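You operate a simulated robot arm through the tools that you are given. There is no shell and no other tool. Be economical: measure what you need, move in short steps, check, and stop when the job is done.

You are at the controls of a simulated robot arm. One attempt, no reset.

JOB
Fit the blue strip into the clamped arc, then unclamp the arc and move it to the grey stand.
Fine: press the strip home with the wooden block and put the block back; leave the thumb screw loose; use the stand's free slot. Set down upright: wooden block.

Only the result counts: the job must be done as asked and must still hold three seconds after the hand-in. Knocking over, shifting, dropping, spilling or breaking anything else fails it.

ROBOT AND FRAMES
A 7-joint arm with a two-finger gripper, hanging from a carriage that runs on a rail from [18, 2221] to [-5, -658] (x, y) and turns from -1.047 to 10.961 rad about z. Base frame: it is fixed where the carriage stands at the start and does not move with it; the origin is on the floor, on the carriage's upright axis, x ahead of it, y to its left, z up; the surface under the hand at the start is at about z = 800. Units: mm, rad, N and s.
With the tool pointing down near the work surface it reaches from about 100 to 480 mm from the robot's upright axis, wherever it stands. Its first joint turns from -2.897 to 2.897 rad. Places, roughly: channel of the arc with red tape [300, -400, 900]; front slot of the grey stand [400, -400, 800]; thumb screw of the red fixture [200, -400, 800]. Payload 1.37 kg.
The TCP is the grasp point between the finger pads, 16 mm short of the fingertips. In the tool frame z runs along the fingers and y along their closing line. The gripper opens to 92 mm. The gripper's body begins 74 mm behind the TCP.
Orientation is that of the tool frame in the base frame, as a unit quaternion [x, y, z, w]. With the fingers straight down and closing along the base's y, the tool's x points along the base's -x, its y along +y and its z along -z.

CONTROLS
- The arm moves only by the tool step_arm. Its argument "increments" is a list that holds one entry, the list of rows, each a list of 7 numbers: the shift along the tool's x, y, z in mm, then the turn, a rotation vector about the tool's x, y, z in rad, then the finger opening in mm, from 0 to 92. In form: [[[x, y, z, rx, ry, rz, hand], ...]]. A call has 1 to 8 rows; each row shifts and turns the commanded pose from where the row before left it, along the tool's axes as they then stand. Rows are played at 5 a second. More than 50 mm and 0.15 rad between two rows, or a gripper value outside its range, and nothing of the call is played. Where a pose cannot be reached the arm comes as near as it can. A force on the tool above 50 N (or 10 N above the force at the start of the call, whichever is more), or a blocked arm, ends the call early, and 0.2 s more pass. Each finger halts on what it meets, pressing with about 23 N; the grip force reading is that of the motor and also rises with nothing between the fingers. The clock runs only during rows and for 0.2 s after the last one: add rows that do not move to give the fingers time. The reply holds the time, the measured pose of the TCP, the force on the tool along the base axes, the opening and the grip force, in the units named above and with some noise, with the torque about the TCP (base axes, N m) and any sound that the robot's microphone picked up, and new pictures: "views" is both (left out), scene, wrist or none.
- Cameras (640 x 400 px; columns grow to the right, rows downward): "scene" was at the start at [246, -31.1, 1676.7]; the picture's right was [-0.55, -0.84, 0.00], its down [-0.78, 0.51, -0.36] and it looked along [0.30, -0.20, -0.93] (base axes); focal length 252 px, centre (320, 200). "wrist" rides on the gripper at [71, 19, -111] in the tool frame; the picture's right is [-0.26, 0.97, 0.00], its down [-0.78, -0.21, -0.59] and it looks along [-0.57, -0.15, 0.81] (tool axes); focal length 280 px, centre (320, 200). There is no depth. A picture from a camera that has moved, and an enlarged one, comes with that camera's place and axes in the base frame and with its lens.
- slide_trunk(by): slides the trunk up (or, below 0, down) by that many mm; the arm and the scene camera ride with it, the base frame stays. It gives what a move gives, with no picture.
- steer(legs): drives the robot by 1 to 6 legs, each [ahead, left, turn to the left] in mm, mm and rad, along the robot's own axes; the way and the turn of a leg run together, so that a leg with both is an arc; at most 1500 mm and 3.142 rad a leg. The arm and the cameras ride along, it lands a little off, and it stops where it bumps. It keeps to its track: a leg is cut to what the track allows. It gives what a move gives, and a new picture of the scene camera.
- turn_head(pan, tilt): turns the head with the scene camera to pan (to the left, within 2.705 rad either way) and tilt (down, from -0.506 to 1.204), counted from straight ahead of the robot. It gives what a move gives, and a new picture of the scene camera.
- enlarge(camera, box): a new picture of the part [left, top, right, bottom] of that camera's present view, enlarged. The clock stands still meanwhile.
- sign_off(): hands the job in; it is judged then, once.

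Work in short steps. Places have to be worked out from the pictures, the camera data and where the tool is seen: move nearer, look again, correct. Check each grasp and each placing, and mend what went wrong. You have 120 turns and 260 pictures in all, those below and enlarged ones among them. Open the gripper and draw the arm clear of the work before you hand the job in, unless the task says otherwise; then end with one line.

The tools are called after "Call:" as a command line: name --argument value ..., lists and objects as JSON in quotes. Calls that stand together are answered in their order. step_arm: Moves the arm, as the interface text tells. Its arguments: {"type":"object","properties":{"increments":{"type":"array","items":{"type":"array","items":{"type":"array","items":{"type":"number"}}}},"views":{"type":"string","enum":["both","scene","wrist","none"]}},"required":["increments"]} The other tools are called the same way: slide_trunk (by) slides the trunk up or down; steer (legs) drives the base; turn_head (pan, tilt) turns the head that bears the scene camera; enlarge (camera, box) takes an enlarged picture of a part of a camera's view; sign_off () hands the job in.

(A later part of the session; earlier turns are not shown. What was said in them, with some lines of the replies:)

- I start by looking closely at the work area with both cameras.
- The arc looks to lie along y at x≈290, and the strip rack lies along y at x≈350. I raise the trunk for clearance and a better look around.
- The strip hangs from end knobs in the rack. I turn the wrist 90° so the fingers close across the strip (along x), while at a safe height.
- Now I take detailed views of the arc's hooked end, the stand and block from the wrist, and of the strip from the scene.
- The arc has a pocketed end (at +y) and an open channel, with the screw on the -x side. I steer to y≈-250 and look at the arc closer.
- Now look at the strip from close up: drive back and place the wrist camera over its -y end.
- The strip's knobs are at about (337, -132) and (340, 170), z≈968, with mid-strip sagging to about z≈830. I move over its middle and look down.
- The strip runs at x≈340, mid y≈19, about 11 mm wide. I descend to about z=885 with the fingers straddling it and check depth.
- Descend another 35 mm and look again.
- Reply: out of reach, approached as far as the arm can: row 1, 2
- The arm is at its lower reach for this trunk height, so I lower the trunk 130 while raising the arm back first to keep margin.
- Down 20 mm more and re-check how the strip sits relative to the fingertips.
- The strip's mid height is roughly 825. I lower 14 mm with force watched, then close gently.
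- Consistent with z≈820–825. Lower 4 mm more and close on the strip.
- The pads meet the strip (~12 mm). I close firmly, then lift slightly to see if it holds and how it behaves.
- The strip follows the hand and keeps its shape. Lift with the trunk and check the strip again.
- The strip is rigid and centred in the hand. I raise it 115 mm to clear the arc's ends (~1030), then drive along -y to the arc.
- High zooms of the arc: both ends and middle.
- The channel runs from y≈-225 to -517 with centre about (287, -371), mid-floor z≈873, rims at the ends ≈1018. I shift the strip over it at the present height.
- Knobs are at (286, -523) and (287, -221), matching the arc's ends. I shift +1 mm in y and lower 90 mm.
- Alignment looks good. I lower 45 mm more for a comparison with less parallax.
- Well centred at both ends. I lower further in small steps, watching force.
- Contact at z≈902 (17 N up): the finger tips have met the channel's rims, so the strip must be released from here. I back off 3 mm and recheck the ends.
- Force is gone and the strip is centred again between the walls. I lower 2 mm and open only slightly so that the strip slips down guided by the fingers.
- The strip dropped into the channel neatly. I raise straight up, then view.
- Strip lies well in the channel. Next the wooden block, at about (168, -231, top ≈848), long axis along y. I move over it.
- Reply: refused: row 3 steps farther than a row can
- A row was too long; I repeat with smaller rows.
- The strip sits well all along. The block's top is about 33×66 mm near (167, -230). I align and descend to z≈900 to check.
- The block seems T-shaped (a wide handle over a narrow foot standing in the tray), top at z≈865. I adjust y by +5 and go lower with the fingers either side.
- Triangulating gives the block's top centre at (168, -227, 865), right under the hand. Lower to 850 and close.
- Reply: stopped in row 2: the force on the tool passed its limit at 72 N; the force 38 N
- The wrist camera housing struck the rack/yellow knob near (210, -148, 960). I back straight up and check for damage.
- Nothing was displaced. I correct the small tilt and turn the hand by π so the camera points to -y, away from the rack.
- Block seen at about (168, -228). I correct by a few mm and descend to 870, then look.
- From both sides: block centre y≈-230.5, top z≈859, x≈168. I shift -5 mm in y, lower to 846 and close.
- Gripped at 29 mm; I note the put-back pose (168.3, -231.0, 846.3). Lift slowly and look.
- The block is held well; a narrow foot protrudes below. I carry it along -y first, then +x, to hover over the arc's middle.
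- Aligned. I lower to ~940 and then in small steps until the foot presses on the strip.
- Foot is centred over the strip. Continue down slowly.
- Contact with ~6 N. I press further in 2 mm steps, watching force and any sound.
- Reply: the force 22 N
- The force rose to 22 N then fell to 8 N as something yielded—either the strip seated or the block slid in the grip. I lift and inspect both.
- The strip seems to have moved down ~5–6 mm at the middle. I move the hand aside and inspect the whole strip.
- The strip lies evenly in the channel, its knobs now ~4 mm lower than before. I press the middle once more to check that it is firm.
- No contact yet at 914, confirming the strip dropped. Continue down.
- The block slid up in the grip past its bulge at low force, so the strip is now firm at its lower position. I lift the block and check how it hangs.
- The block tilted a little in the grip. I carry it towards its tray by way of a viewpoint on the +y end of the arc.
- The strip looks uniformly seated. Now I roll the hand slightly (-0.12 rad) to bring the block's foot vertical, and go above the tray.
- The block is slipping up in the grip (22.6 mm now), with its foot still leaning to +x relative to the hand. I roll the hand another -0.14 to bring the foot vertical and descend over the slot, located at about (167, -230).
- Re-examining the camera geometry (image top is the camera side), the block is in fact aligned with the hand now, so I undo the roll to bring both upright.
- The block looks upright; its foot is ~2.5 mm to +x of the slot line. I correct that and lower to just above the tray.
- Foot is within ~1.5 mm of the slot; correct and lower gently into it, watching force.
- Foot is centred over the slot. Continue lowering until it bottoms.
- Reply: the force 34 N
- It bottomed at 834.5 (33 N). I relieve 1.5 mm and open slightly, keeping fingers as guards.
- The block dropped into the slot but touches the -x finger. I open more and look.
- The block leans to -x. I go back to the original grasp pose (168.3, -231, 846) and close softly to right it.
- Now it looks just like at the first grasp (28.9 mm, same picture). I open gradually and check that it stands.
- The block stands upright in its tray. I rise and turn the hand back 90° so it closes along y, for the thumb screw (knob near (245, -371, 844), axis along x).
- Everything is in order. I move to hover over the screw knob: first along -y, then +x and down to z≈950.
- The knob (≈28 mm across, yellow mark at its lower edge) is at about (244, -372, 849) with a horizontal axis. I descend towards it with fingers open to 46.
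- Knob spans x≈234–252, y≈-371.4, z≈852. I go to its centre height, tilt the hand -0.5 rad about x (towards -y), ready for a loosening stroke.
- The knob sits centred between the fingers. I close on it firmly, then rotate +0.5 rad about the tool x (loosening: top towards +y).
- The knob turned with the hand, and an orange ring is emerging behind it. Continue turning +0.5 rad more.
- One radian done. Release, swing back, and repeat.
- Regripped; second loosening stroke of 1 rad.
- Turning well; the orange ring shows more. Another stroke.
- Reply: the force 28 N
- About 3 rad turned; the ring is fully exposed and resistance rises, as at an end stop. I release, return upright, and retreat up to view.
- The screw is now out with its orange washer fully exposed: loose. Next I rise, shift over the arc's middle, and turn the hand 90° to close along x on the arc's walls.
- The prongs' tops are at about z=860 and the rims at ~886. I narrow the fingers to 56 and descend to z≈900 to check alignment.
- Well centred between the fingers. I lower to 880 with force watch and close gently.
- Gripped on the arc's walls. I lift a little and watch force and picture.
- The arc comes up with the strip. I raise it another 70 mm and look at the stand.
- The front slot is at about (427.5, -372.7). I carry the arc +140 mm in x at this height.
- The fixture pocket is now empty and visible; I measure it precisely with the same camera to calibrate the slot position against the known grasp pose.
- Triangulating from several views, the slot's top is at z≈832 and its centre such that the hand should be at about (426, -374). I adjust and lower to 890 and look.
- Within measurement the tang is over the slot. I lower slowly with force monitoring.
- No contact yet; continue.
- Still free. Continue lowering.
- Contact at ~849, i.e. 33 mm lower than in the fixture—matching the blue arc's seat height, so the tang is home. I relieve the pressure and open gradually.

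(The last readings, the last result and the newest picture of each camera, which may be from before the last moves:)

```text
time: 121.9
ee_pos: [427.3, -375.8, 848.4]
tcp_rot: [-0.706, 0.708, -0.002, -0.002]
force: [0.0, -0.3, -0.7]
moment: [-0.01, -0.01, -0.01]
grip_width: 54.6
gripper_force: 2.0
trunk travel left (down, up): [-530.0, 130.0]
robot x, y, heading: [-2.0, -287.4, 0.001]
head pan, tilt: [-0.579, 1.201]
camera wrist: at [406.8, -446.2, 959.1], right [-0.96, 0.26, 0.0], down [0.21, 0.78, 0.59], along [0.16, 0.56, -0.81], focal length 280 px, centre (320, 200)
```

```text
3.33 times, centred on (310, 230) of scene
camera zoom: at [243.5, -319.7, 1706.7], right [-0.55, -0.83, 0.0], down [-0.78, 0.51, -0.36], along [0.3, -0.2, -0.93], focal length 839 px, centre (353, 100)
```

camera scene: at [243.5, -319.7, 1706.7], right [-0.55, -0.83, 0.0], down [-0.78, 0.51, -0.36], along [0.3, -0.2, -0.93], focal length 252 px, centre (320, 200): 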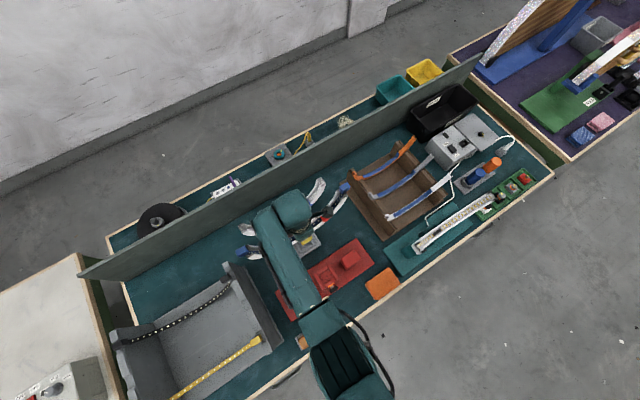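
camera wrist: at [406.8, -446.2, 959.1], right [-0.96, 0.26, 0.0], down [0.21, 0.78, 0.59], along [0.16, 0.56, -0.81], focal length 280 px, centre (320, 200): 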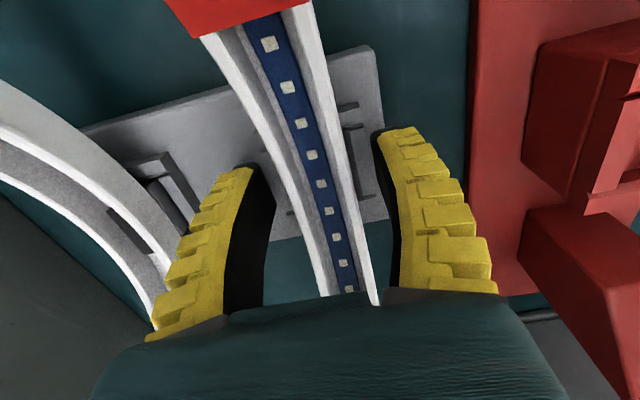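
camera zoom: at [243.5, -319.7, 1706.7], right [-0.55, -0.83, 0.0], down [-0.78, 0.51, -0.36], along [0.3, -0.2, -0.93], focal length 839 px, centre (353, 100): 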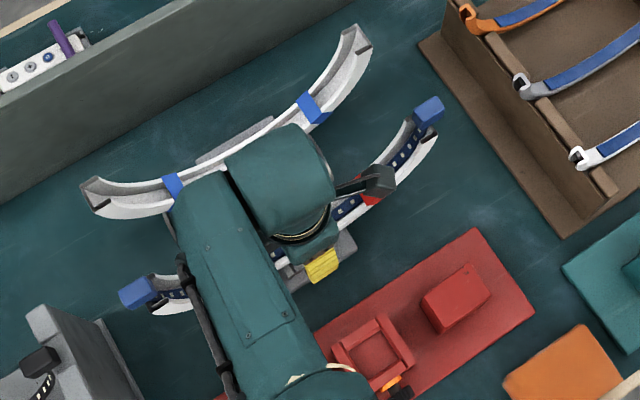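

The arc stands by itself. I withdraw straight up and then back towards the robot, and inspect.

Call:
step_arm --increments '[[[0, 0, -15, 0, 0, 0, 52], [0, 0, -30, 0, 0, 0, 52], [0, 0, -40, 0, 0, 0, 52], [0, 0, -45, 0, 0, 0, 52], [0, 0, -45, 0, 0, 0, 52], [0, 40, -30, 0, 0, 0, 52], [0, 45, 0, 0, 0, 0, 52], [0, 45, 0, 0, 0, 0, 52]]]' --views "none"

Call:
step_arm --increments '[[[0, 45, 0, 0, 0, 0, 52], [0, 45, 0, 0, 0, 0, 52], [0, 20, 0, 0, 0, 0, 52], [0, 0, 0, 0, 0, 0, 52]]]' --views "scene"

Call:
enlarge --camera "scene" --box '[230, 170, 350, 270]'

Call:
enlarge --camera "scene" --box '[270, 220, 400, 350]'

```text
time: 123.7
ee_pos: [296.3, -373.2, 1053.8]
tcp_rot: [-0.707, 0.707, -0.003, -0.001]
force: [0.7, 0.3, -0.2]
moment: [0.03, 0.05, 0.01]
grip_width: 54.7
gripper_force: 1.8
trunk travel left (down, up): [-530.0, 130.0]
robot x, y, heading: [-2.5, -285.0, -0.006]
head pan, tilt: [-0.579, 1.201]
```

```text
time: 124.7
ee_pos: [185.5, -374.3, 1052.5]
tcp_rot: [-0.707, 0.707, -0.003, -0.002]
force: [0.0, -0.9, -0.1]
moment: [-0.02, 0.0, 0.0]
grip_width: 55.2
gripper_force: 2.3
trunk travel left (down, up): [-530.0, 130.0]
robot x, y, heading: [-0.9, -286.5, -0.004]
head pan, tilt: [-0.579, 1.201]
camera scene: at [243.5, -319.7, 1706.7], right [-0.55, -0.83, 0.0], down [-0.78, 0.51, -0.36], along [0.3, -0.2, -0.93], focal length 252 px, centre (320, 200)
```

scene: 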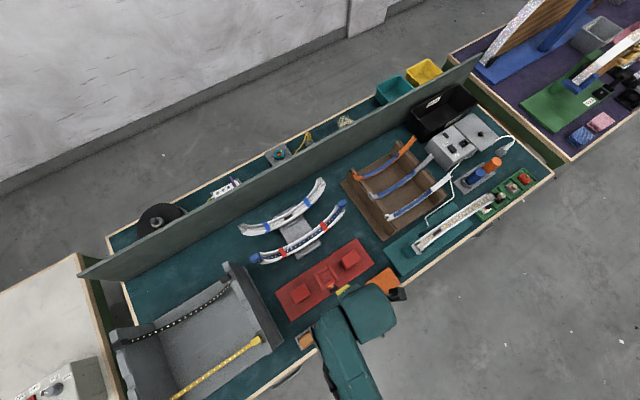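

```text
4.00 times, centred on (290, 220) of scene
camera zoom: at [243.5, -319.7, 1706.7], right [-0.55, -0.83, 0.0], down [-0.78, 0.51, -0.36], along [0.3, -0.2, -0.93], focal length 1006 px, centre (440, 120)
```

zoom: 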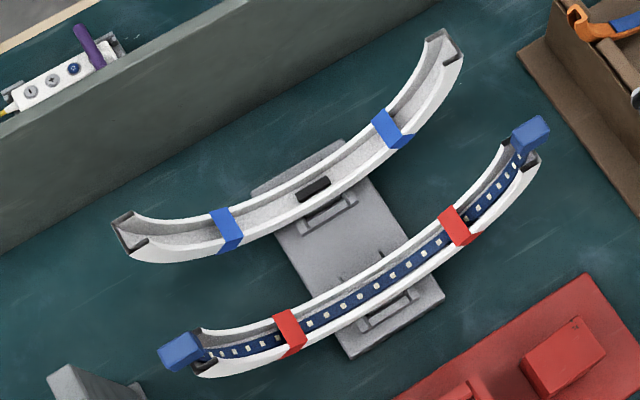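

```text
3.08 times, centred on (335, 285) of scene
camera zoom: at [243.5, -319.7, 1706.7], right [-0.55, -0.83, 0.0], down [-0.78, 0.51, -0.36], along [0.3, -0.2, -0.93], focal length 774 px, centre (274, -62)
```

zoom: 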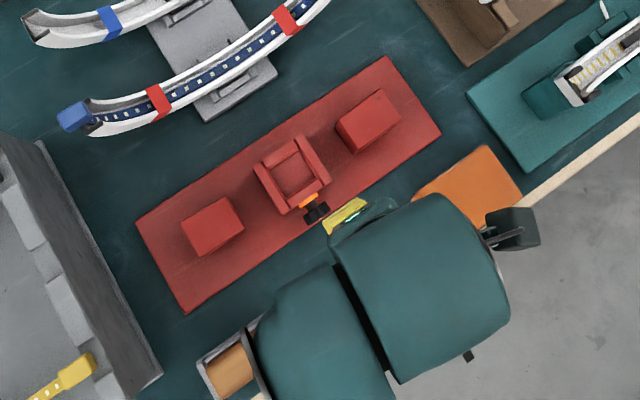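

The arc stands in the front slot parallel to the other. Final close-ups of seat and strip ends.

Call:
enlarge --camera "scene" --box '[325, 190, 370, 225]'

Call:
enlarge --camera "scene" --box '[262, 238, 307, 273]'

Call:
enlarge --camera "scene" --box '[285, 215, 335, 260]'

```text
11.43 times, centred on (348, 208) of scene
camera zoom: at [243.5, -319.7, 1706.7], right [-0.55, -0.83, 0.0], down [-0.78, 0.51, -0.36], along [0.3, -0.2, -0.93], focal length 2875 px, centre (6, 114)
```

zoom: 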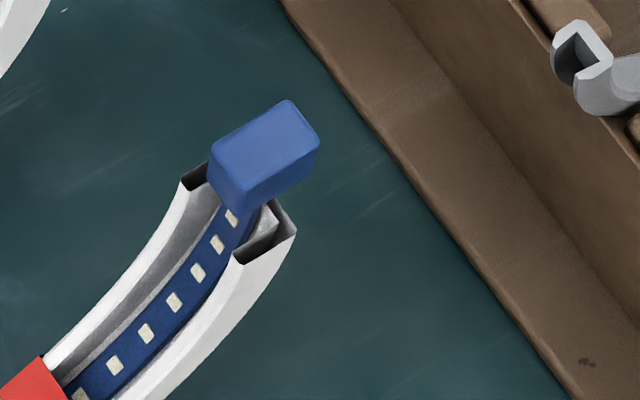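

```text
11.43 times, centred on (284, 256) of scene
camera zoom: at [243.5, -319.7, 1706.7], right [-0.55, -0.83, 0.0], down [-0.78, 0.51, -0.36], along [0.3, -0.2, -0.93], focal length 2875 px, centre (726, -434)
```

zoom: 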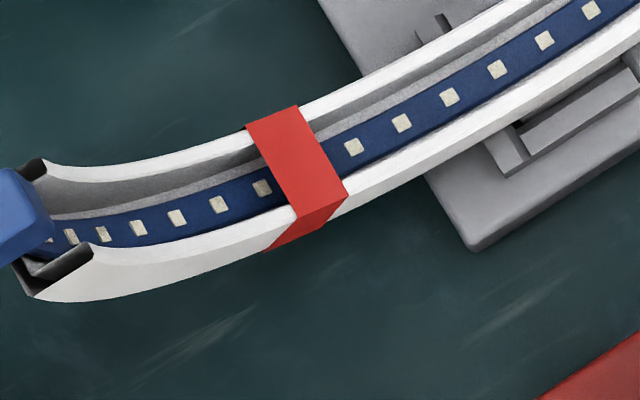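

```text
8.89 times, centred on (310, 238) of scene
camera zoom: at [243.5, -319.7, 1706.7], right [-0.55, -0.83, 0.0], down [-0.78, 0.51, -0.36], along [0.3, -0.2, -0.93], focal length 2236 px, centre (409, -133)
```

zoom: 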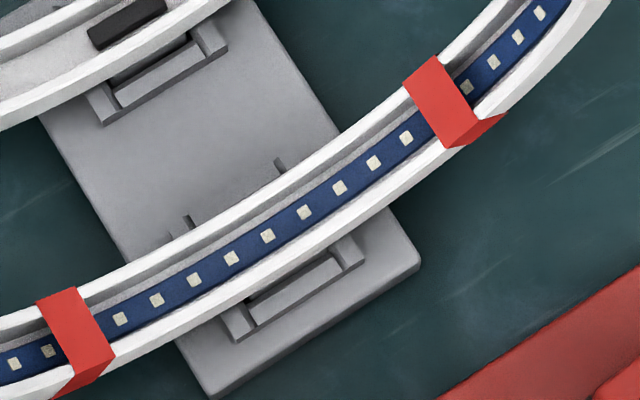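

The strip lies flush along the channel, the arc sits in the front slot, the screw is loose with its washer exposed, and the block is upright in its tray with the arm clear. I hand in.

Call:
sign_off

```text
The job is handed in.
```

I handed the job in: the blue strip is fitted and pressed home in the arc, the arc is unclamped and standing in the stand's front slot, the thumb screw is loose, and the wooden block is upright in its tray. I pressed the strip only at its middle. The wrist camera bumped the strip rack once on the way to the block, and pictures afterwards showed nothing moved.
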